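You operate a simulated robot arm through the tools that you are given. There is no shell and no other tool.

You are at the controls of a simulated robot arm. One attempt, no reset.

JOB
Swap the red cube for the thick cylinder.
Fine: lock the block in the nest first and release it after; the cube goes in the scrap bin. Set down upright: what you pick out, thick red cylinder.

The check looks at the end state, three seconds after you hand in, the way a careful person would. Anything else that was tipped, shoved, dropped, spilled or broken makes it a failure.

ROBOT AND FRAMES
A 7-joint arm with a fingered hand, fixed in place. Base frame: the origin is at the foot of the arm, x ahead of it, y to its left, z up; the work surface is at about z = 740. Lengths are in mm, angles in degrees, forces in N, time in s.
With the tool pointing down near the work surface it reaches from about 300 to 700 mm from the base axis. Its first joint turns from -166.0 to 166.0 degrees. Payload 4 kg.
Tool frame: the origin (TCP) lies between the finger pads and is the grasp point; the fingertips stand 26 mm ahead of it; z points along the fingers, y is the line along which they close. Largest opening 156 mm; the body of the gripper starts 73 mm behind the TCP. The gripper is a hand of 4 fingers: y runs from the thumb to the fingers, the wrist lies at [0, 0, -239] in the tool frame, and closing takes about 1.5 s.
Orientation is that of the tool frame in the base frame, as a unit quaternion [x, y, z, w]. With the fingers straight down and closing along the base's y, the tool's x points along the base's -x, its y along +y and its z along -z.

CONTROLS
- The arm moves only by the tool move_arm. Its argument "deltas" is a list of rows, each a list of 6 numbers: the shift along the tool's x, y, z in mm, then the turn, a rotation vector about the tool's x, y, z in degrees. In form: [[tx, ty, tz, ax, ay, az], ...]. A call has 1 to 20 rows; each row shifts and turns the commanded pose from where the row before left it, along the tool's axes as they then stand. "claw" is the finger opening in mm, from 0 to 156, set as the call begins (left out, the last holds). Rows are played at 5 a second. More than 50 mm and 8.6 degrees between two rows, or a gripper value outside its range, and nothing of the call is played. A pose out of reach is approached as far as the arm can. The call stops where the force on the tool passes 40 N (or 10 N more than at its start, if that is more) or the arm is blocked; 0.2 s more then pass. The fingers move at their own pace (about 72 mm/s each) and stop on an object; they squeeze with about 30 N. The grip force told is the motor's: it shows also when the fingers shut on nothing. Time passes only in rows, and 0.2 s behind the last, so rows that do not move let the fingers close. The reply holds the time, the measured pose of the TCP, the force on the tool along the base axes, the opening and the grip force, in the units named above and with some noise, with the torque about the TCP (base axes, N m) and any sound that the robot's microphone picked up, and new pictures: "views" is both (left out), scene, wrist or none.
- Cameras (640 x 400 px; columns grow to the right, rows downward): "scene" is fixed at [401, -652, 1473.7]; the picture's right is [0.86, -0.50, 0.00], its down [-0.31, -0.53, -0.79] and it looks along [0.40, 0.68, -0.62] (base axes); focal length 340 px, centre (320, 200). "wrist" rides on the gripper at [58, -58, -91] in the tool frame; the picture's right is [0.71, 0.71, 0.00], its down [-0.53, 0.53, -0.67] and it looks along [-0.47, 0.47, 0.74] (tool axes); focal length 265 px, centre (320, 200). There is no depth. A picture from a camera that has moved, and an enlarged one, comes with that camera's place and axes in the base frame and with its lens.
- finger_targets(finger1, finger2, finger3, thumb_bend): sets how far each is bent, from 0 (flat) to 1 (curled in); at 0.3 the hand is open as for a grip, at 0.7 the pads meet at the TCP. One left out holds its place. A second passes; each finger stops where it meets its share of the squeeze, and holds until it gets a number again. A gripper value or a shape takes the hand back. It gives what a move gives, with no picture; readings hold the bend of each and the force on the fingers (four entries, about 0 where the hand has none), thumb and palm.
- preshape(shape): the hand has 4 fingers and takes this shape, open, in about a second: jaw (thumb against the fingers, like two jaws); tri (thumb and two fingers); tip (a fingertip pinch); poke (one finger out to press); point (the index stretched); flat (the hand flat); cup (the hand cupped); fist (a fist). The gripper value then closes the fingers along that shape, each until it touches; the sizes above hold for jaw. It gives what a move gives, with no picture.
- close_up(camera, box): a new picture of the part [left, top, right, bottom] of that camera's present view, enlarged. The clock stands still meanwhile.
- sign_off(): hands the job in; it is judged then, once.

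Places have to be worked out from the pictures, the camera data and where the tool is seen. Open the gripper and draw the arm clear of the work before you hand the job in, unless the task says otherwise.

The tools are called after ">>>" as name(argument=value, ...) on one line, values as JSON. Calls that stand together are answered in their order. move_arm: Moves the arm, as the interface text tells. Its arguments: {"type":"object","properties":{"deltas":{"type":"array"},"claw":{"type":"number"},"views":{"type":"string","enum":["both","scene","wrist","none"]}},"required":["deltas"]} The other tools are called the same way: preshape (shape) gives the hand a shape; finger_targets (finger1, finger2, finger3, thumb_bend) moves the fingers one by one; close_up (camera, box) takes an enlarged picture of a part of a camera's view; sign_off () hands the job in.

At the start:

```text
time_s: 0.0
ee_pos: [549.0, 102.7, 1030.6]
tcp_rot: [0.0, 1.0, 0.0, 0.0]
ft_force: [0.4, -0.2, 1.2]
ft_torque: [-0.01, 0.0, 0.0]
gripper_width: 156.0
gripper_force: 0.1
shape: jaw
bend: [0.3, 0.3, 0.3, 0.3]
finger forces: [0.0, 0.1, 0.0, 0.0, 0.0, 0.1]
```

scene: 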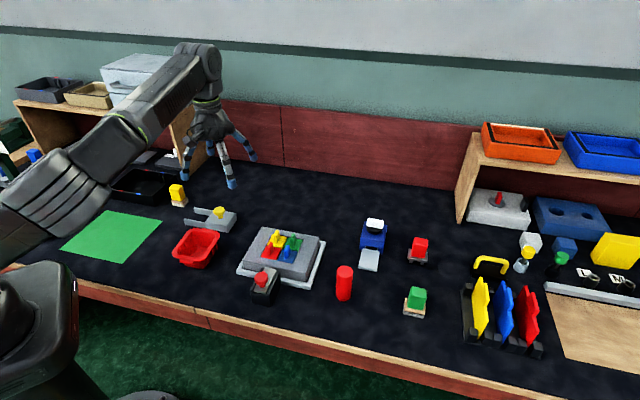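
wrist: 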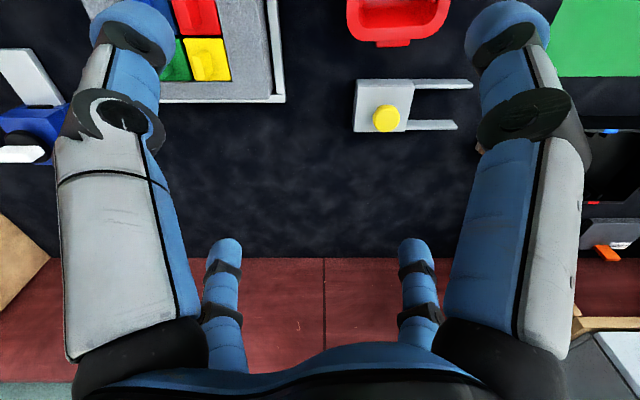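

I start by looking at the scene in detail: the nest, cubes, cylinder and bins need identifying before anything moves.

>>> close_up(camera="scene", box=[160, 170, 340, 310])

>>> close_up(camera="scene", box=[320, 200, 500, 340])

>>> close_up(camera="scene", box=[440, 110, 640, 270])

>>> close_up(camera="scene", box=[0, 40, 220, 270])

>>> close_up(camera="scene", box=[440, 230, 640, 400])

```text
2.86 times, centred on (250, 240) of scene
camera zoom: at [401.0, -652.0, 1473.7], right [0.86, -0.5, 0.0], down [-0.31, -0.53, -0.79], along [0.4, 0.68, -0.62], focal length 970 px, centre (520, 86)
```

zoom: 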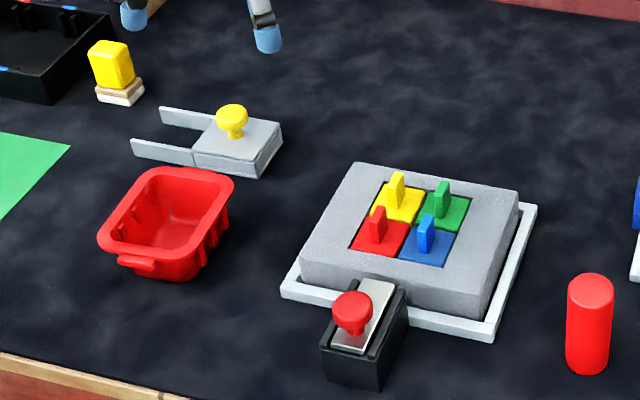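

```text
2.86 times, centred on (410, 270) of scene
camera zoom: at [401.0, -652.0, 1473.7], right [0.86, -0.5, 0.0], down [-0.31, -0.53, -0.79], along [0.4, 0.68, -0.62], focal length 970 px, centre (63, 0)
```

zoom: 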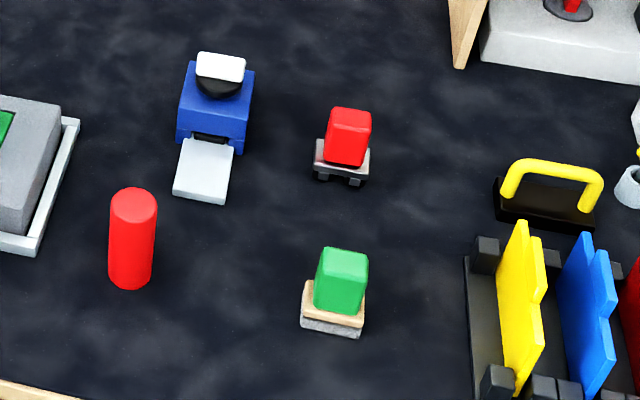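

```text
2.50 times, centred on (540, 190) of scene
camera zoom: at [401.0, -652.0, 1473.7], right [0.86, -0.5, 0.0], down [-0.31, -0.53, -0.79], along [0.4, 0.68, -0.62], focal length 849 px, centre (-230, 225)
```

zoom: 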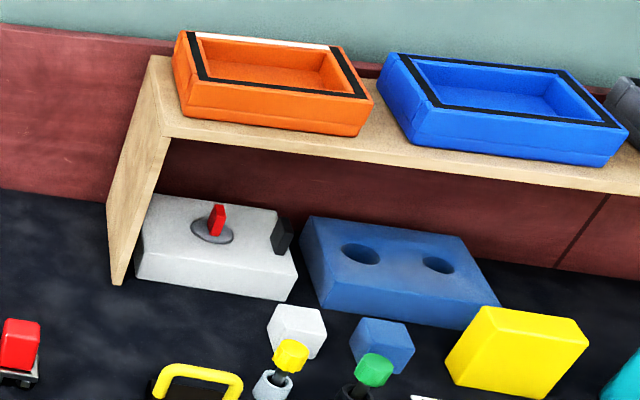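

```text
1.74 times, centred on (110, 155) of scene
camera zoom: at [401.0, -652.0, 1473.7], right [0.86, -0.5, 0.0], down [-0.31, -0.53, -0.79], along [0.4, 0.68, -0.62], focal length 590 px, centre (685, 278)
```

zoom: 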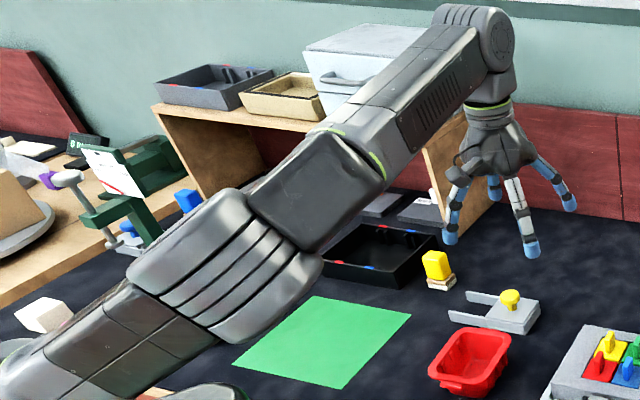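

```text
2.35 times, centred on (540, 315) of scene
camera zoom: at [401.0, -652.0, 1473.7], right [0.86, -0.5, 0.0], down [-0.31, -0.53, -0.79], along [0.4, 0.68, -0.62], focal length 799 px, centre (-198, -71)
```

zoom: 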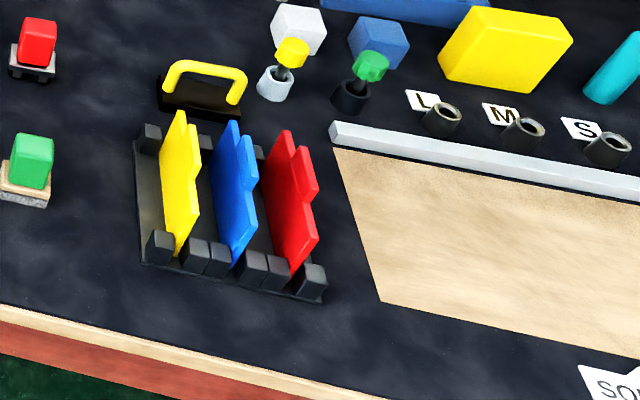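

The grey block with four coloured inserts sits in a white nest with a red-knobbed clamp at its front. The red inset is near [616,-20], the clamp near [557,-121] and the red cylinder near [724,-223]. I move the wrist camera to look at the block from closer by.

>>> move_arm(deltas=[[13.6, -40.7, 0, 0, 0, 0], [13.6, -40.7, 0, 0, 0, 0], [13.6, -40.7, 0, 0, 0, 0], [13.6, -40.7, 0, 0, 0, 0], [13.6, -40.7, 0, 0, 0, 0], [13.6, -40.7, 0, 0, 0, 0], [13.6, -40.7, 0, 0, 0, 0], [0, 0, 0, 0, 0, 0]], views="both")

```text
time_s: 1.8
ee_pos: [453.0, -185.3, 1030.8]
tcp_rot: [0.001, 1.0, 0.0, 0.0]
ft_force: [-0.7, 0.0, 1.0]
ft_torque: [0.03, 0.02, -0.01]
gripper_width: 155.9
gripper_force: 0.1
shape: jaw
bend: [0.3, 0.3, 0.3, 0.3]
finger forces: [0.1, 0.1, 0.0, 0.1, 0.0, 0.1]
camera wrist: at [395.6, -243.5, 1122.7], right [-0.71, 0.71, 0.0], down [0.53, 0.53, 0.67], along [0.47, 0.47, -0.74], focal length 265 px, centre (320, 200)
```

scene: 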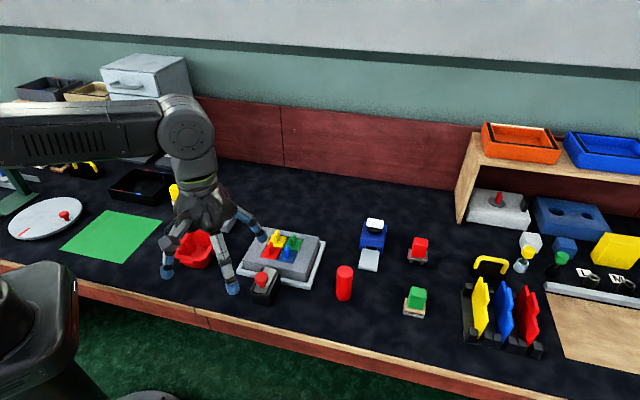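
wrist: 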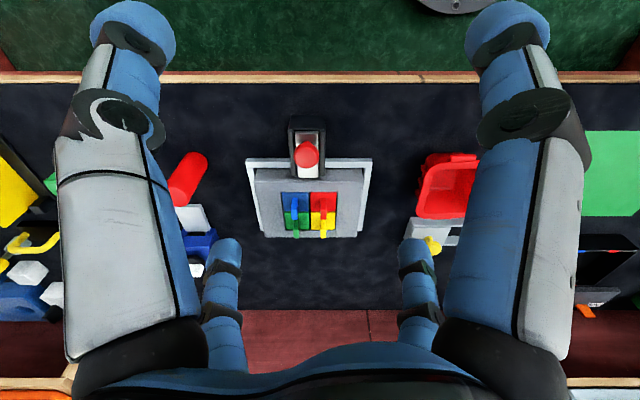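

>>> close_up(camera="wrist", box=[230, 100, 390, 250])

>>> close_up(camera="wrist", box=[380, 120, 520, 260])

>>> close_up(camera="scene", box=[235, 220, 335, 310])

```text
2.67 times, centred on (310, 175) of wrist
camera zoom: at [395.6, -243.5, 1122.7], right [-0.71, 0.71, 0.0], down [0.53, 0.53, 0.67], along [0.47, 0.47, -0.74], focal length 708 px, centre (347, 267)
```

zoom: 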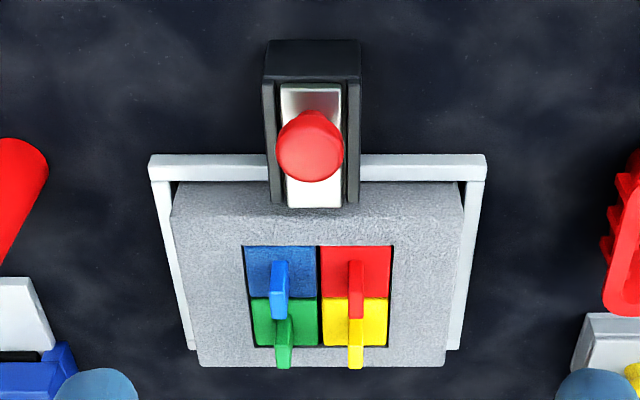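

```text
2.86 times, centred on (450, 190) of wrist
camera zoom: at [395.6, -243.5, 1122.7], right [-0.71, 0.71, 0.0], down [0.53, 0.53, 0.67], along [0.47, 0.47, -0.74], focal length 758 px, centre (-51, 229)
```

zoom: 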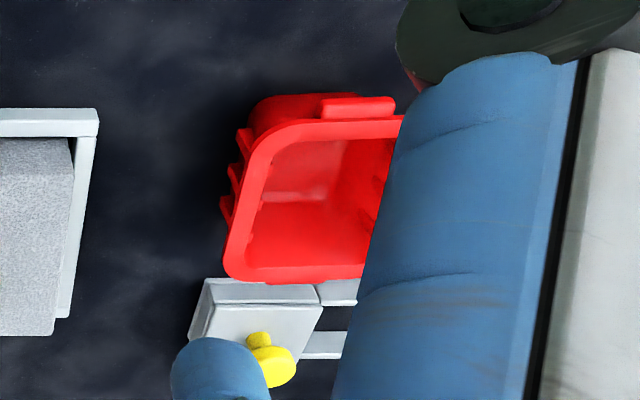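

```text
4.44 times, centred on (285, 265) of scene
camera zoom: at [401.0, -652.0, 1473.7], right [0.86, -0.5, 0.0], down [-0.31, -0.53, -0.79], along [0.4, 0.68, -0.62], focal length 1509 px, centre (476, -89)
```

zoom: 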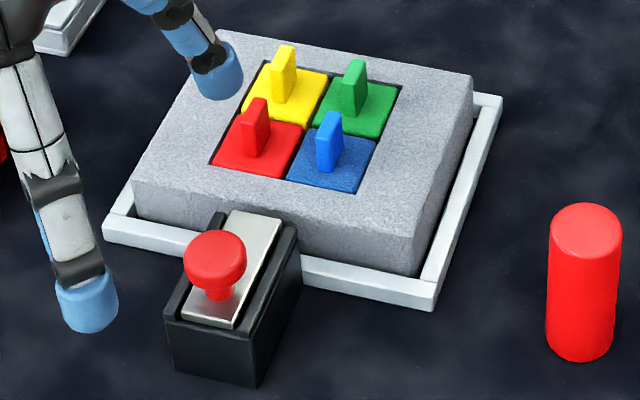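

The block holds four tabbed inserts in one square pocket, and the clamp is a sliding bolt with a red knob. Before acting, I check the other containers for any labels to be sure which is the scrap bin.

>>> close_up(camera="scene", box=[90, 140, 250, 280])

>>> close_up(camera="scene", box=[0, 40, 200, 180])

>>> close_up(camera="scene", box=[330, 200, 450, 330])

>>> close_up(camera="scene", box=[500, 200, 640, 400])

```text
2.86 times, centred on (170, 210) of scene
camera zoom: at [401.0, -652.0, 1473.7], right [0.86, -0.5, 0.0], down [-0.31, -0.53, -0.79], along [0.4, 0.68, -0.62], focal length 970 px, centre (749, 171)
```

zoom: 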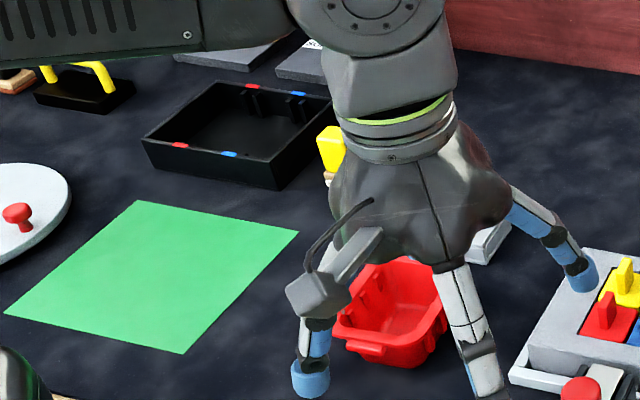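

```text
2.86 times, centred on (100, 110) of scene
camera zoom: at [401.0, -652.0, 1473.7], right [0.86, -0.5, 0.0], down [-0.31, -0.53, -0.79], along [0.4, 0.68, -0.62], focal length 970 px, centre (949, 457)
```

zoom: 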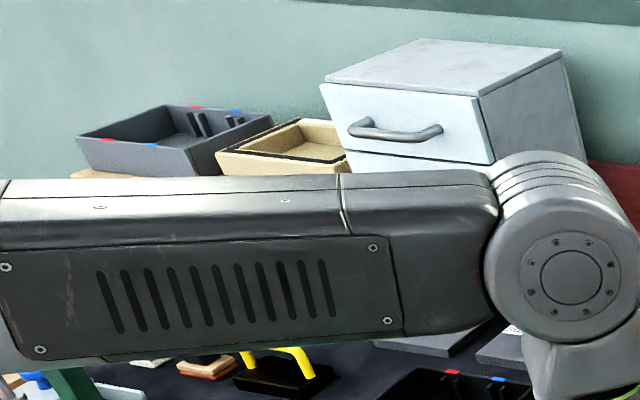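

```text
3.08 times, centred on (390, 265) of scene
camera zoom: at [401.0, -652.0, 1473.7], right [0.86, -0.5, 0.0], down [-0.31, -0.53, -0.79], along [0.4, 0.68, -0.62], focal length 1045 px, centre (105, 0)
```

zoom: 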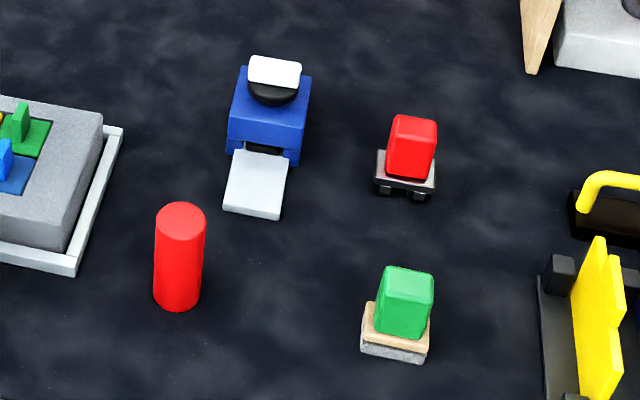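

```text
2.00 times, centred on (570, 300) of scene
camera zoom: at [401.0, -652.0, 1473.7], right [0.86, -0.5, 0.0], down [-0.31, -0.53, -0.79], along [0.4, 0.68, -0.62], focal length 679 px, centre (-180, 0)
```

zoom: 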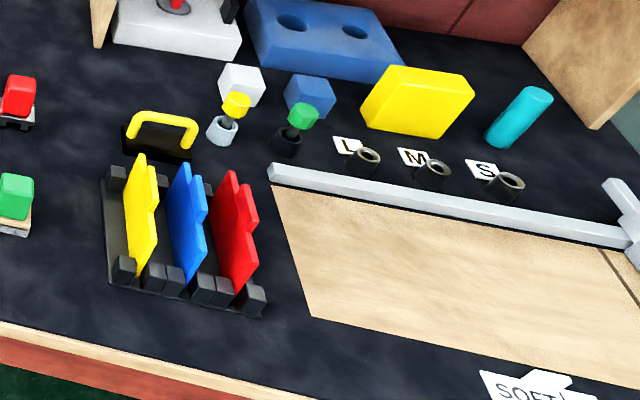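

Red cube on the stand is about 990 mm out (unreachable), so the red insert in the block's pocket is the "cube"; the red tub near [440,90] is the only reachable bin. I test how the hand's shapes look up here in free air before using them.

>>> preshape(shape="tip")

>>> move_arm(deltas=[[0, 0, 0, 0, 0, 0]], views="both")

```text
time_s: 2.7
ee_pos: [452.7, -185.0, 1031.2]
tcp_rot: [0.0, 1.0, 0.0, 0.0]
ft_force: [0.0, -0.7, -0.2]
ft_torque: [-0.04, -0.01, -0.01]
gripper_width: 155.8
gripper_force: 0.0
shape: tip
bend: [0.12, 0.3, 0.12, 0.3]
finger forces: [0.0, 0.0, 0.0, 0.0, 0.1, 0.1]
```

```text
time_s: 3.1
ee_pos: [453.4, -185.8, 1031.3]
tcp_rot: [0.0, 1.0, 0.0, 0.0]
ft_force: [0.0, 0.2, -0.4]
ft_torque: [0.02, 0.0, 0.01]
gripper_width: 155.9
gripper_force: 0.0
shape: tip
bend: [0.12, 0.3, 0.12, 0.3]
finger forces: [0.1, 0.1, 0.1, 0.0, 0.0, 0.0]
camera wrist: at [395.8, -243.1, 1122.7], right [-0.71, 0.71, 0.0], down [0.53, 0.53, 0.67], along [0.47, 0.47, -0.74], focal length 265 px, centre (320, 200)
```

scene: 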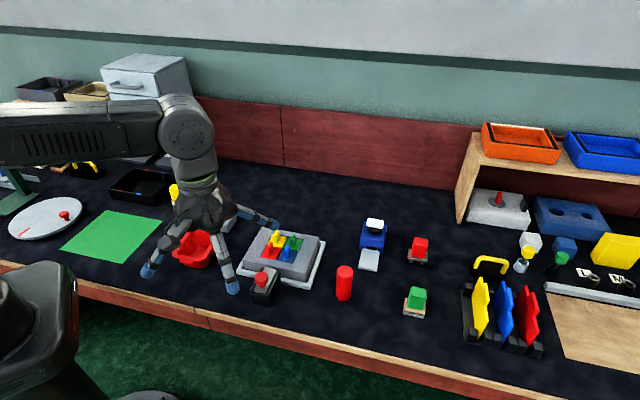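
wrist: 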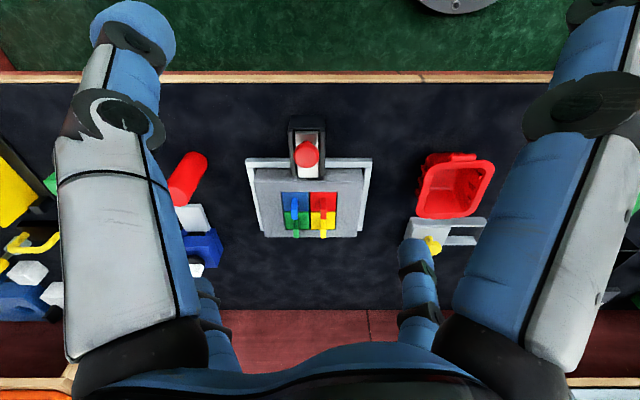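

In "tip" shape, finger 2 and the thumb pinch along tool y while fingers 1 and 3 spread out of the way. I close to about 10 mm in free air to see how the pads meet.

>>> move_arm(deltas=[[0, 0, 0, 0, 0, 0], [0, 0, 0, 0, 0, 0], [0, 0, 0, 0, 0, 0], [0, 0, 0, 0, 0, 0], [0, 0, 0, 0, 0, 0], [0, 0, 0, 0, 0, 0], [0, 0, 0, 0, 0, 0], [0, 0, 0, 0, 0, 0]], claw=10, views="both")

>>> close_up(camera="scene", box=[120, 160, 300, 310])

```text
time_s: 4.9
ee_pos: [453.9, -184.6, 1031.6]
tcp_rot: [0.0, 1.0, 0.0, 0.001]
ft_force: [-0.2, 0.1, -0.4]
ft_torque: [-0.01, 0.0, 0.0]
gripper_width: 9.9
gripper_force: 0.1
shape: tip
bend: [0.12, 0.73, 0.12, 0.7]
finger forces: [0.0, 0.1, 0.0, 0.1, 0.0, 0.0]
camera wrist: at [395.8, -243.1, 1122.7], right [-0.71, 0.71, 0.0], down [0.53, 0.53, 0.67], along [0.47, 0.47, -0.74], focal length 265 px, centre (320, 200)
```

scene: 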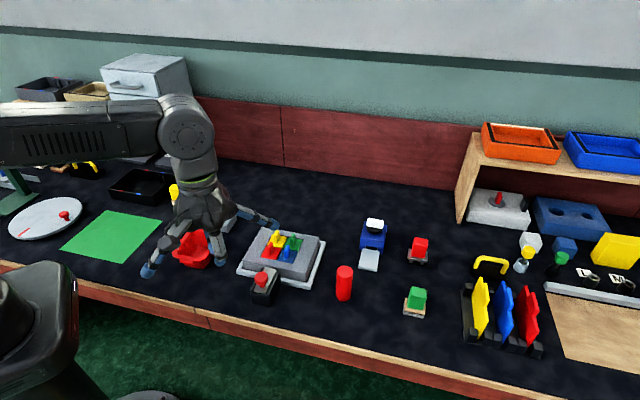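
wrist: 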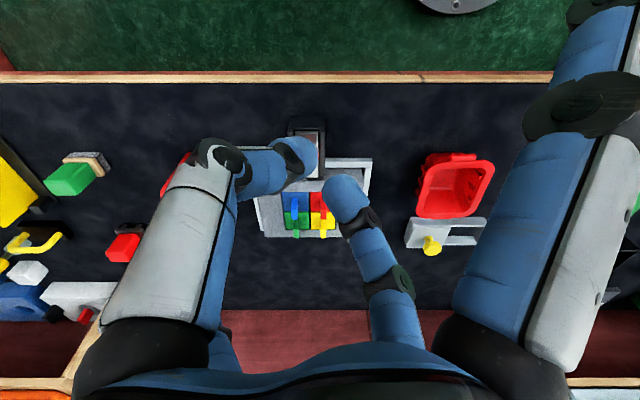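

```text
2.67 times, centred on (210, 235) of scene
camera zoom: at [401.0, -652.0, 1473.7], right [0.86, -0.5, 0.0], down [-0.31, -0.53, -0.79], along [0.4, 0.68, -0.62], focal length 906 px, centre (613, 107)
```

zoom: 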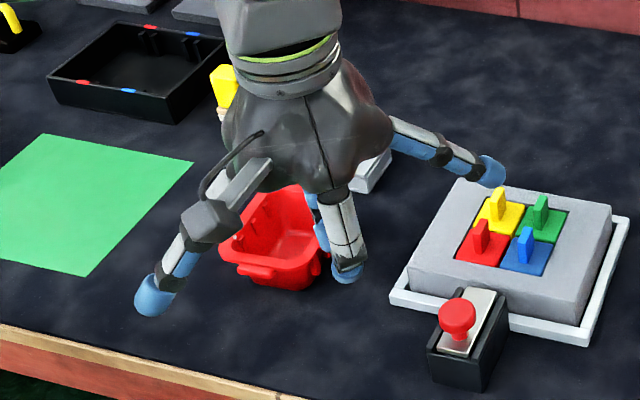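

The thumb and finger 2 pinch neatly at the TCP, and triangulation gives the knob top near [547,-118,815] and shows the nest is turned about 45° to my base axes. I reopen, move down to a close viewing pose and turn the hand 45° so tool y lines up with the bolt's sliding direction.

>>> move_arm(deltas=[[-9.1, 22.5, 36.75, 0, 0, 0], [-9.1, 22.5, 36.75, 0, 0, 0], [-9.1, 22.5, 36.75, 0, 0, 0], [-9.1, 22.5, 36.75, 0, 0, 0], [0, 0, 0, 0, 0, 7.5], [0, 0, 0, 0, 0, 7.5], [0, 0, 0, 0, 0, 7.5], [0, 0, 0, 0, 0, 7.5], [0, 0, 0, 0, 0, 7.5], [0, 0, 0, 0, 0, 7.5], [0, 0, 0, 0, 0, 0]], claw=156, views="both")

>>> close_up(camera="wrist", box=[160, 60, 480, 260])

```text
time_s: 7.3
ee_pos: [489.9, -91.8, 882.6]
tcp_rot: [0.384, 0.923, 0.0, 0.0]
ft_force: [-0.4, 0.0, 0.4]
ft_torque: [0.02, 0.0, 0.01]
gripper_width: 155.9
gripper_force: 0.1
shape: tip
bend: [0.12, 0.3, 0.12, 0.3]
finger forces: [0.1, 0.1, 0.0, 0.1, 0.0, 0.0]
camera wrist: at [408.2, -92.5, 974.7], right [0.0, 1.0, 0.0], down [0.74, 0.0, 0.67], along [0.67, 0.0, -0.74], focal length 265 px, centre (320, 200)
```

scene: 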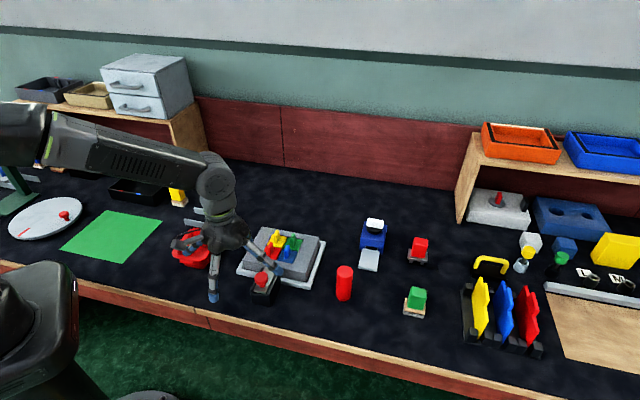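
wrist: 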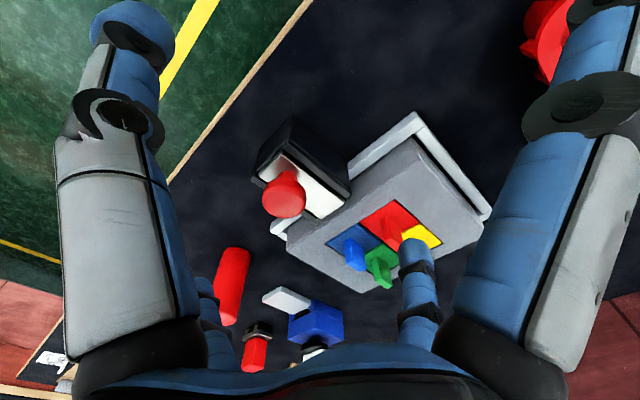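

```text
2.00 times, centred on (320, 160) of wrist
camera zoom: at [408.2, -92.5, 974.7], right [0.0, 1.0, 0.0], down [0.74, 0.0, 0.67], along [0.67, 0.0, -0.74], focal length 531 px, centre (320, 280)
```

zoom: 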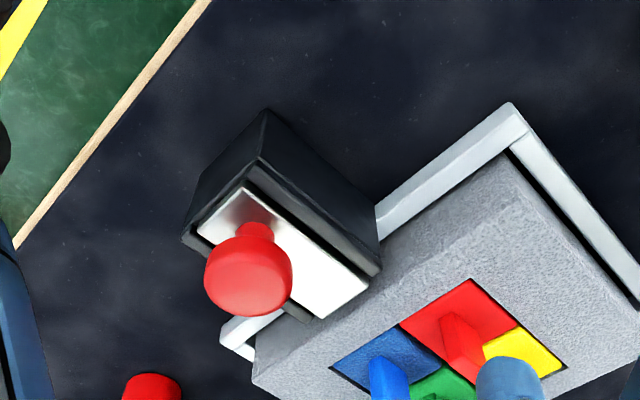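

The bolt plate's far end (e2≈360) sits just short of the block's front edge (e2≈365), so it is unlocked now; the knob axis is near [551.5,-121] with top at z≈815, and sliding to lock goes along base [0.707,0.707]. I bring the half-open pinch above the knob and check alignment.

>>> move_arm(deltas=[[-32, 11.6, 16.3, 0, 0, 0], [-32, 11.6, 16.3, 0, 0, 0], [0, 0, 0, 0, 0, 0], [0, 0, 0, 0, 0, 0]], claw=80, views="both")

>>> close_up(camera="wrist", box=[200, 60, 440, 240])

>>> close_up(camera="scene", box=[200, 200, 340, 320])

```text
time_s: 8.3
ee_pos: [547.1, -119.4, 851.1]
tcp_rot: [0.383, 0.924, 0.0, 0.0]
ft_force: [0.9, 0.0, -0.3]
ft_torque: [0.0, -0.03, -0.03]
gripper_width: 80.6
gripper_force: 0.1
shape: tip
bend: [0.12, 0.36, 0.12, 0.7]
finger forces: [0.0, 0.0, 0.1, 0.0, 0.0, 0.1]
camera wrist: at [466.4, -119.6, 942.1], right [0.0, 1.0, 0.0], down [0.74, 0.0, 0.67], along [0.67, 0.0, -0.74], focal length 265 px, centre (320, 200)
```

scene: 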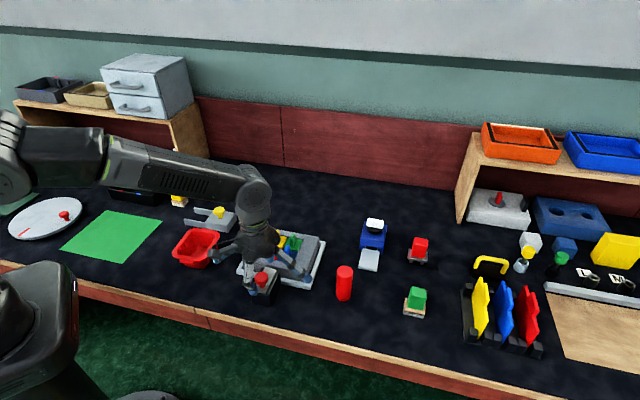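
wrist: 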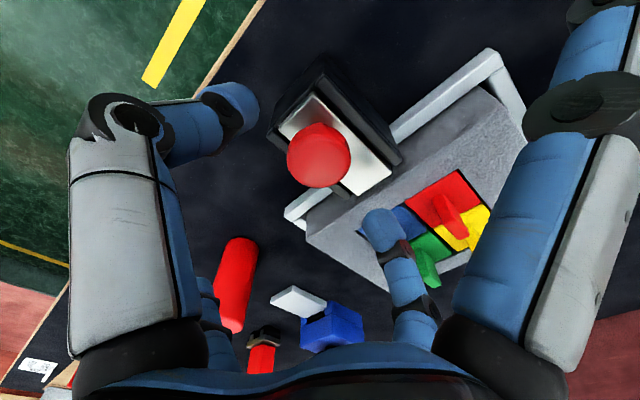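

```text
2.22 times, centred on (320, 150) of wrist
camera zoom: at [466.4, -119.6, 942.1], right [0.0, 1.0, 0.0], down [0.74, 0.0, 0.67], along [0.67, 0.0, -0.74], focal length 590 px, centre (320, 311)
```

zoom: 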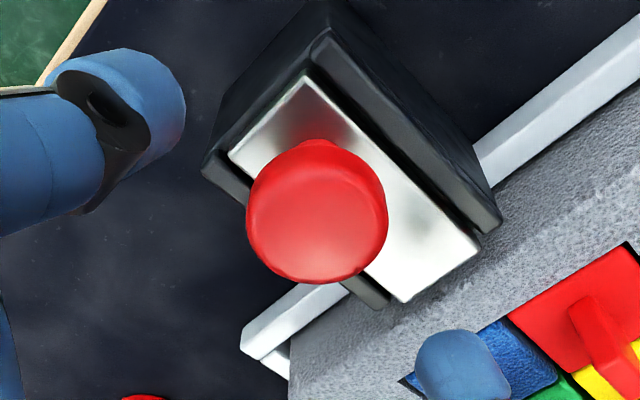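

```text
3.33 times, centred on (270, 260) of scene
camera zoom: at [401.0, -652.0, 1473.7], right [0.86, -0.5, 0.0], down [-0.31, -0.53, -0.79], along [0.4, 0.68, -0.62], focal length 1132 px, centre (487, 0)
```

zoom: 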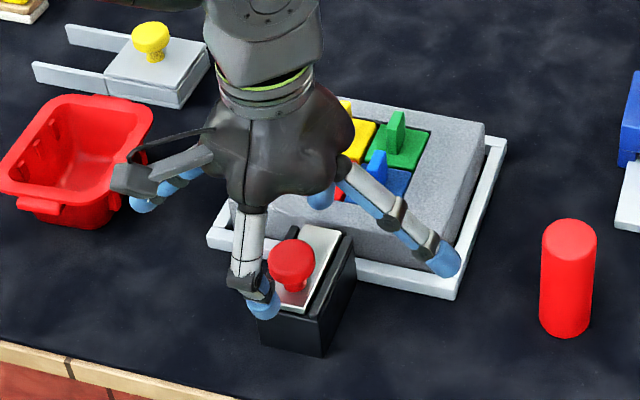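

The knob head's centre works out at about [551,-120.6], and the pinch is nearly centred over it. I let the arm settle and lower halfway to check the pose.

>>> move_arm(deltas=[[0, 0, 8, 0, 0, 0], [0, 0, 8, 0, 0, 0], [0, 0, 0, 0, 0, 0], [0, 0, 0, 0, 0, 0]], views="wrist")

```text
time_s: 9.3
ee_pos: [550.2, -120.0, 835.3]
tcp_rot: [0.383, 0.924, 0.0, 0.0]
ft_force: [-1.0, -0.4, -0.5]
ft_torque: [-0.01, -0.01, -0.01]
gripper_width: 80.8
gripper_force: 0.0
shape: tip
bend: [0.12, 0.36, 0.12, 0.7]
finger forces: [0.0, 0.0, 0.0, 0.1, 0.1, 0.0]
camera wrist: at [468.5, -119.7, 926.6], right [0.0, 1.0, 0.0], down [0.74, 0.0, 0.67], along [0.67, 0.0, -0.74], focal length 265 px, centre (320, 200)
```

wrist: 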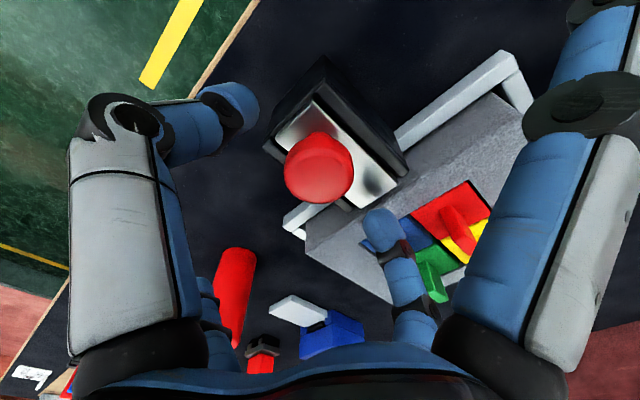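

The knob head appears exactly where a point under the TCP should. I lower to z≈819 so the fingertips straddle the head just above the plate, then close.

>>> move_arm(deltas=[[0, 0, 6, 0, 0, 0], [0, 0, 6, 0, 0, 0], [0, 0, 4, 0, 0, 0], [0, 0, 0, 0, 0, 0]], views="both")

>>> close_up(camera="scene", box=[220, 230, 320, 310])

```text
time_s: 10.3
ee_pos: [552.4, -122.3, 821.6]
tcp_rot: [0.383, 0.924, 0.001, 0.002]
ft_force: [0.8, 1.9, 18.2]
ft_torque: [0.69, -0.63, 0.03]
gripper_width: 81.2
gripper_force: 0.1
shape: tip
bend: [0.12, 0.34, 0.12, 0.7]
finger forces: [0.1, 17.8, 0.0, 0.0, 0.0, 0.0]
camera wrist: at [470.4, -121.2, 912.3], right [0.0, 1.0, 0.0], down [0.74, 0.0, 0.67], along [0.67, 0.0, -0.74], focal length 265 px, centre (320, 200)
```

scene: 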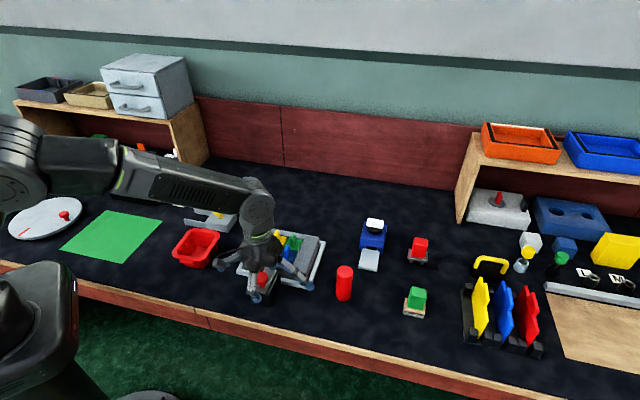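
wrist: 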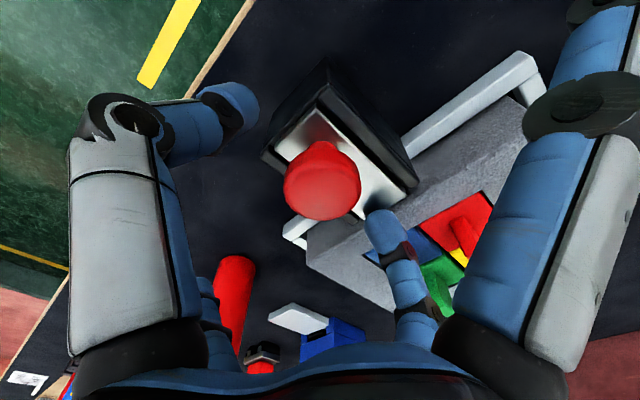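

```text
5.00 times, centred on (270, 270) of scene
camera zoom: at [401.0, -652.0, 1473.7], right [0.86, -0.5, 0.0], down [-0.31, -0.53, -0.79], along [0.4, 0.68, -0.62], focal length 1698 px, centre (570, -150)
```

zoom: 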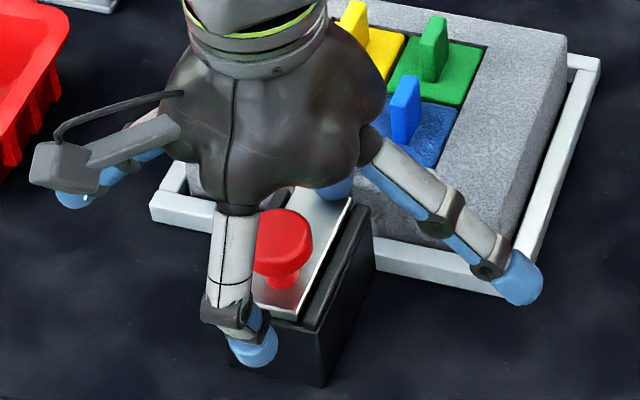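

Finger 2's tip touched the bolt plate (18 N up), since at this opening the finger is straighter and reaches lower. I lift 9 mm and narrow the opening before lowering again.

>>> move_arm(deltas=[[0, 0, -9, 0, 0, 0], [0, 0, 0, 0, 0, 0], [0, 0, 0, 0, 0, 0], [0, 0, 0, 0, 0, 0]], claw=58, views="wrist")

>>> close_up(camera="wrist", box=[180, 60, 440, 240])

```text
time_s: 11.3
ee_pos: [551.3, -119.9, 828.4]
tcp_rot: [0.383, 0.924, 0.0, 0.0]
ft_force: [1.0, 0.4, -0.2]
ft_torque: [-0.03, 0.02, -0.02]
gripper_width: 58.4
gripper_force: 0.0
shape: tip
bend: [0.12, 0.43, 0.12, 0.7]
finger forces: [0.0, 0.1, 0.1, 0.0, 0.0, 0.0]
camera wrist: at [470.5, -120.8, 920.9], right [0.0, 1.0, 0.0], down [0.74, 0.0, 0.67], along [0.67, 0.0, -0.74], focal length 265 px, centre (320, 200)
```

wrist: 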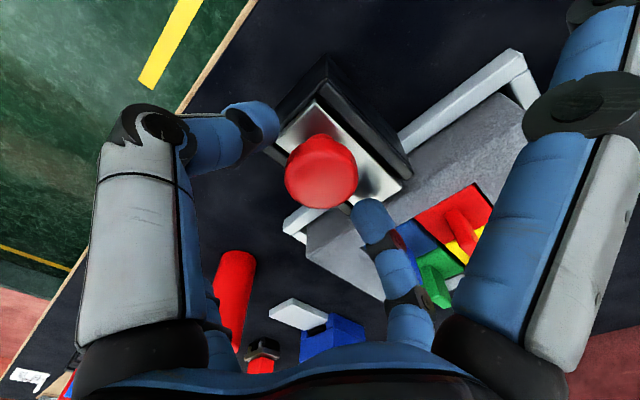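

```text
2.22 times, centred on (310, 150) of wrist
camera zoom: at [470.5, -120.8, 920.9], right [0.0, 1.0, 0.0], down [0.74, 0.0, 0.67], along [0.67, 0.0, -0.74], focal length 590 px, centre (342, 311)
```

zoom: 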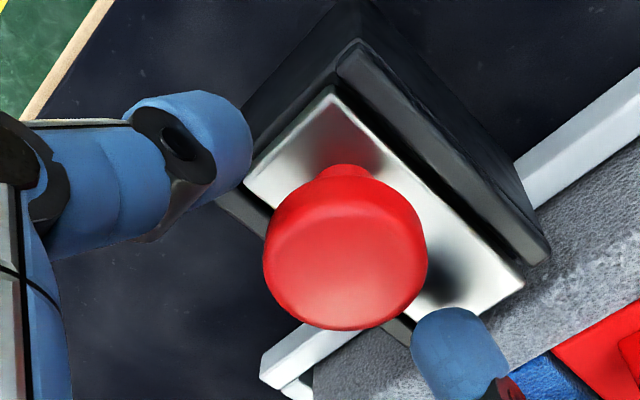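

Both digits now flank the knob symmetrically. I lower about 7 mm while watching force, then close on the knob head.

>>> move_arm(deltas=[[0, 0, 4, 0, 0, 0], [0, 0, 3, 0, 0, 0], [0, 0, 0, 0, 0, 0]], views="none")

>>> move_arm(deltas=[[0, 0, 0, 0, 0, 0], [0, 0, 0, 0, 0, 0], [0, 0, 0, 0, 0, 0], [0, 0, 0, 0, 0, 0], [0, 0, 0, 0, 0, 0]], claw=25, views="both")

>>> close_up(camera="wrist", box=[180, 60, 440, 240])

```text
time_s: 12.1
ee_pos: [551.9, -121.0, 822.8]
tcp_rot: [0.382, 0.924, 0.001, 0.001]
ft_force: [0.6, 0.8, 4.1]
ft_torque: [0.15, -0.14, -0.03]
gripper_width: 59.1
gripper_force: 0.1
shape: tip
bend: [0.12, 0.43, 0.12, 0.7]
finger forces: [0.0, 4.7, 0.0, 0.1, 0.0, 0.1]
```

```text
time_s: 13.3
ee_pos: [550.9, -121.4, 821.5]
tcp_rot: [0.383, 0.924, -0.001, 0.0]
ft_force: [0.8, -3.4, -7.5]
ft_torque: [-0.28, 0.18, -0.01]
gripper_width: 20.0
gripper_force: 29.9
shape: tip
bend: [0.27, 0.77, 0.27, 0.7]
finger forces: [0.0, 21.5, 0.0, 0.0, 24.1, 0.0]
camera wrist: at [470.0, -121.5, 913.3], right [0.0, 1.0, 0.0], down [0.74, 0.0, 0.67], along [0.67, 0.0, -0.74], focal length 265 px, centre (320, 200)
```

scene: 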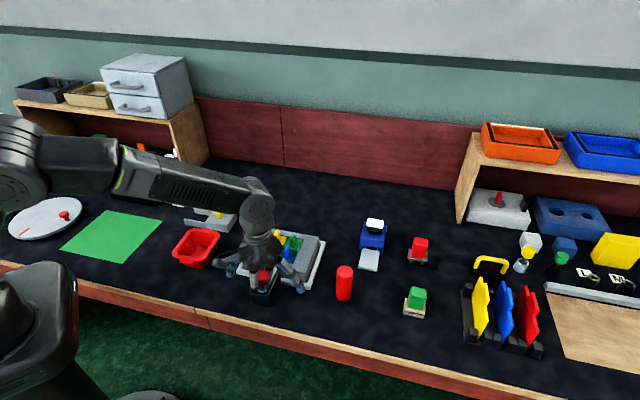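
wrist: 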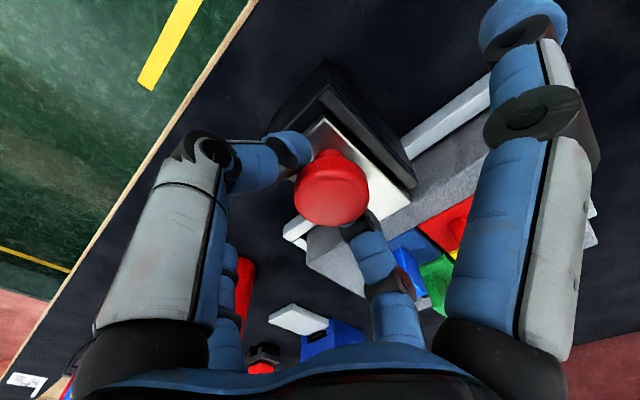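

```text
2.22 times, centred on (310, 150) of wrist
camera zoom: at [470.0, -121.5, 913.3], right [0.0, 1.0, 0.0], down [0.74, 0.0, 0.67], along [0.67, 0.0, -0.74], focal length 590 px, centre (342, 311)
```

zoom: 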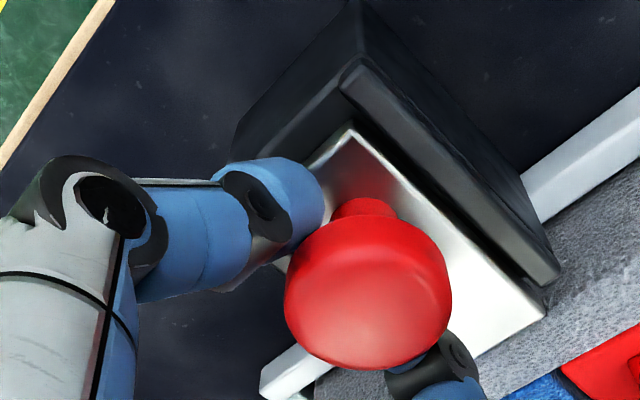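

The pinch has hold of the knob's neck (about 22–24 N each side) and the bolt has already crept a little toward the block. I slide along tool +y in small steps.

>>> move_arm(deltas=[[0, 4, 0, 0, 0, 0], [0, 4, 0, 0, 0, 0], [0, 4, 0, 0, 0, 0], [0, 0, 0, 0, 0, 0]], views="wrist")

>>> close_up(camera="wrist", box=[180, 60, 440, 240])

```text
time_s: 14.3
ee_pos: [559.7, -112.3, 821.7]
tcp_rot: [0.382, 0.924, 0.002, 0.001]
ft_force: [-1.3, -0.8, -0.1]
ft_torque: [-0.22, 0.28, -0.07]
gripper_width: 19.9
gripper_force: 30.3
shape: tip
bend: [0.27, 0.77, 0.27, 0.7]
finger forces: [0.0, 23.4, 0.0, 0.0, 25.6, 0.1]
camera wrist: at [478.9, -112.7, 913.2], right [0.0, 1.0, 0.0], down [0.74, 0.0, 0.67], along [0.67, 0.0, -0.74], focal length 265 px, centre (320, 200)
```

wrist: 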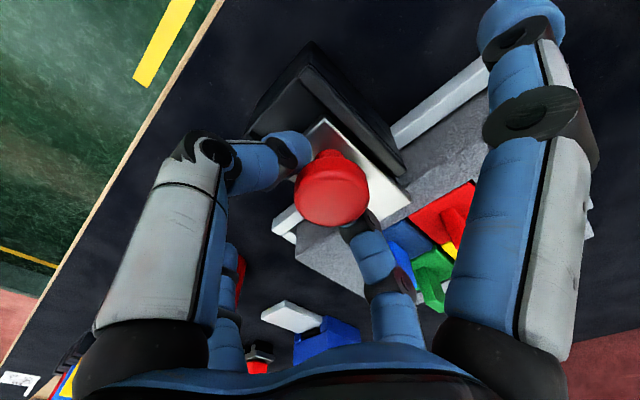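

```text
2.22 times, centred on (310, 150) of wrist
camera zoom: at [478.9, -112.7, 913.2], right [0.0, 1.0, 0.0], down [0.74, 0.0, 0.67], along [0.67, 0.0, -0.74], focal length 590 px, centre (342, 311)
```

zoom: 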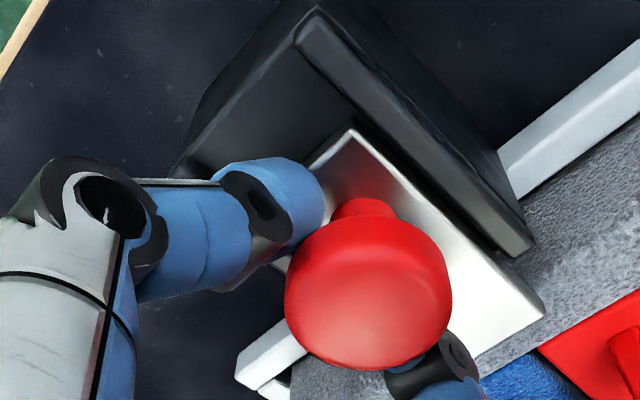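

The bolt slides freely over the block's edge with almost no resistance. I continue in small steps until I feel the end stop.

>>> move_arm(deltas=[[0, 3, 0, 0, 0, 0], [0, 3, 0, 0, 0, 0], [0, 3, 0, 0, 0, 0], [0, 3, 0, 0, 0, 0], [0, 0, 0, 0, 0, 0]], views="wrist")

>>> close_up(camera="wrist", box=[180, 60, 440, 240])

```text
time_s: 15.5
ee_pos: [569.1, -104.3, 822.0]
tcp_rot: [0.383, 0.924, 0.001, 0.001]
ft_force: [-3.2, -1.2, 12.7]
ft_torque: [-0.38, 0.44, -0.06]
gripper_width: 20.0
gripper_force: 30.4
shape: tip
bend: [0.27, 0.77, 0.27, 0.7]
finger forces: [0.0, 24.1, 0.0, 0.1, 31.4, 0.1]
camera wrist: at [487.1, -104.0, 912.8], right [0.0, 1.0, 0.0], down [0.74, 0.0, 0.67], along [0.67, 0.0, -0.74], focal length 265 px, centre (320, 200)
```

wrist: 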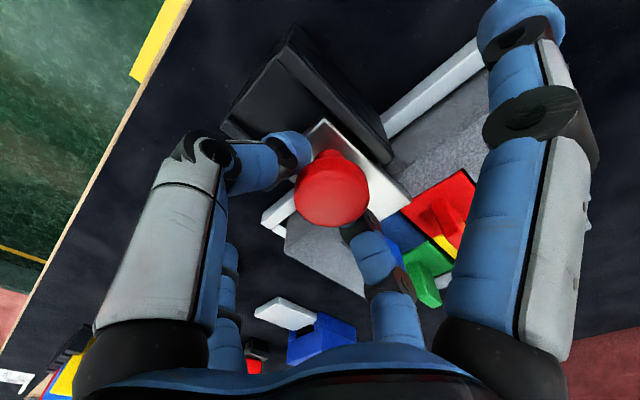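

```text
2.22 times, centred on (310, 150) of wrist
camera zoom: at [487.1, -104.0, 912.8], right [0.0, 1.0, 0.0], down [0.74, 0.0, 0.67], along [0.67, 0.0, -0.74], focal length 590 px, centre (342, 311)
```

zoom: 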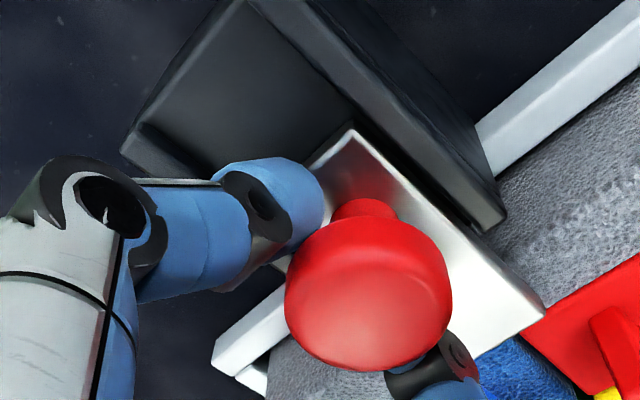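

Sliding force is still only about 3 N, with some vertical load appearing; the bolt now covers roughly 20 mm of block. I go on in 2 mm steps to find the stop.

>>> move_arm(deltas=[[0, 2, -0.5, 0, 0, 0], [0, 2, -0.5, 0, 0, 0], [0, 2, 0, 0, 0, 0], [0, 0, 0, 0, 0, 0]], views="both")

>>> close_up(camera="wrist", box=[180, 60, 440, 240])

>>> close_up(camera="scene", box=[220, 230, 320, 310])

```text
time_s: 16.5
ee_pos: [570.4, -101.6, 823.1]
tcp_rot: [0.384, 0.923, -0.001, 0.0]
ft_force: [-8.8, -16.0, 4.7]
ft_torque: [-0.88, 0.72, 0.07]
gripper_width: 19.3
gripper_force: 30.6
shape: tip
bend: [0.27, 0.76, 0.27, 0.7]
finger forces: [0.1, 19.9, 0.0, 0.0, 38.6, 0.0]
camera wrist: at [489.5, -101.8, 913.6], right [0.0, 1.0, 0.0], down [0.75, 0.0, 0.67], along [0.67, 0.0, -0.75], focal length 265 px, centre (320, 200)
```

scene: 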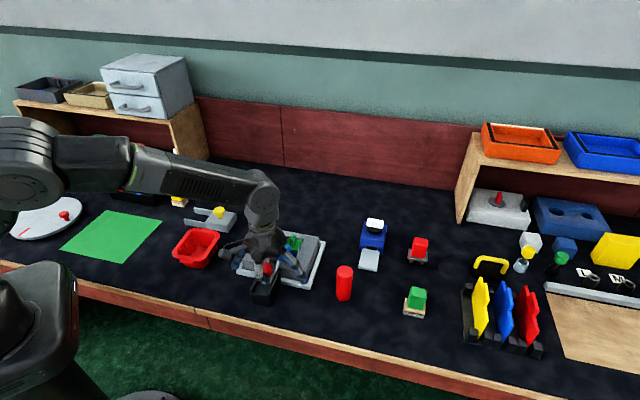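
wrist: 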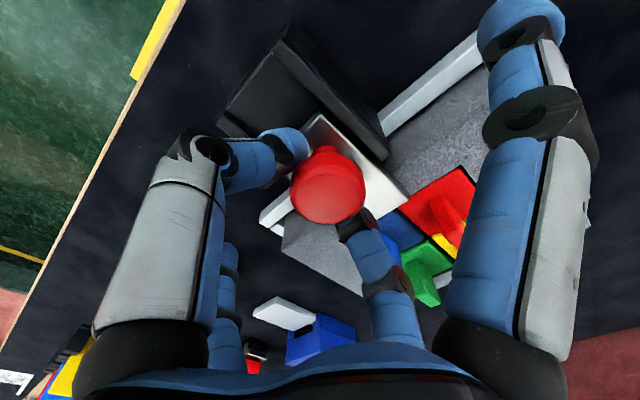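

```text
2.22 times, centred on (310, 150) of wrist
camera zoom: at [489.5, -101.8, 913.6], right [0.0, 1.0, 0.0], down [0.75, 0.0, 0.67], along [0.67, 0.0, -0.75], focal length 590 px, centre (342, 311)
```

zoom: 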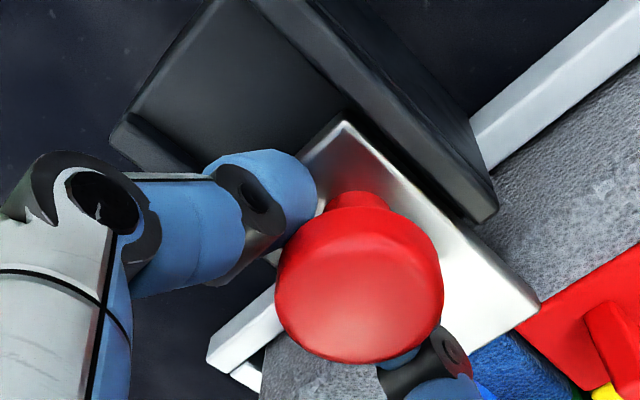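

```text
5.00 times, centred on (270, 270) of scene
camera zoom: at [401.0, -652.0, 1473.7], right [0.86, -0.5, 0.0], down [-0.31, -0.53, -0.79], along [0.4, 0.68, -0.62], focal length 1698 px, centre (570, -150)
```

zoom: 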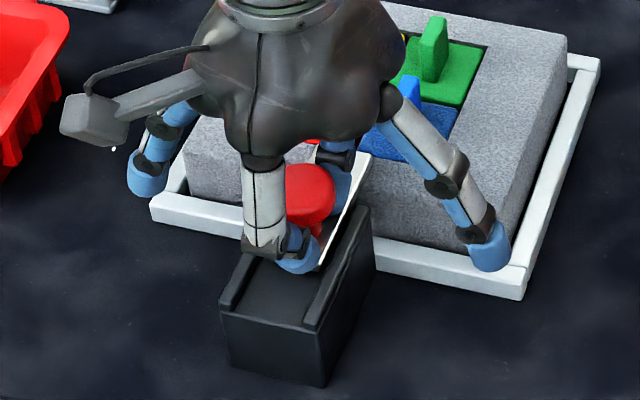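

The thumb now pushes 39 N against finger 2's 20 N with no more motion: the bolt is at its end stop about 25 mm forward, well over the block, so it is locked. I relax the push slightly, open, and lift straight off.

>>> move_arm(deltas=[[0, -3, 0, 0, 0, 0], [0, 0, 0, 0, 0, 0]], views="none")

>>> move_arm(deltas=[[0, 0, 0, 0, 0, 0], [0, 0, 0, 0, 0, 0], [0, 0, 0, 0, 0, 0], [0, 0, 0, 0, 0, 0], [0, 0, 0, 0, 0, 0]], claw=62, views="wrist")

```text
time_s: 17.1
ee_pos: [569.8, -102.5, 821.6]
tcp_rot: [0.384, 0.923, 0.001, 0.001]
ft_force: [1.2, -16.2, -7.7]
ft_torque: [-0.74, 0.25, 0.23]
gripper_width: 18.7
gripper_force: 29.8
shape: tip
bend: [0.27, 0.76, 0.27, 0.7]
finger forces: [0.1, 21.5, 0.1, 0.0, 31.9, 0.0]
```

```text
time_s: 18.3
ee_pos: [570.9, -101.5, 821.3]
tcp_rot: [0.383, 0.924, 0.001, 0.001]
ft_force: [0.6, 0.1, 3.9]
ft_torque: [0.11, -0.12, 0.02]
gripper_width: 62.6
gripper_force: 0.1
shape: tip
bend: [0.12, 0.41, 0.12, 0.7]
finger forces: [0.0, 4.3, 0.0, 0.0, 0.1, 0.0]
camera wrist: at [488.5, -101.1, 914.3], right [0.0, 1.0, 0.0], down [0.74, 0.0, 0.67], along [0.67, 0.0, -0.74], focal length 265 px, centre (320, 200)
```

wrist: 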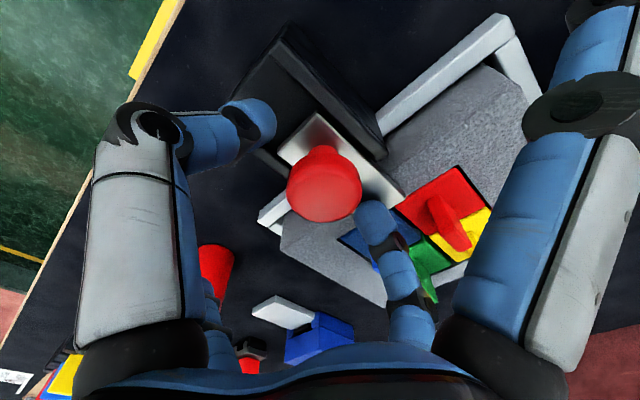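

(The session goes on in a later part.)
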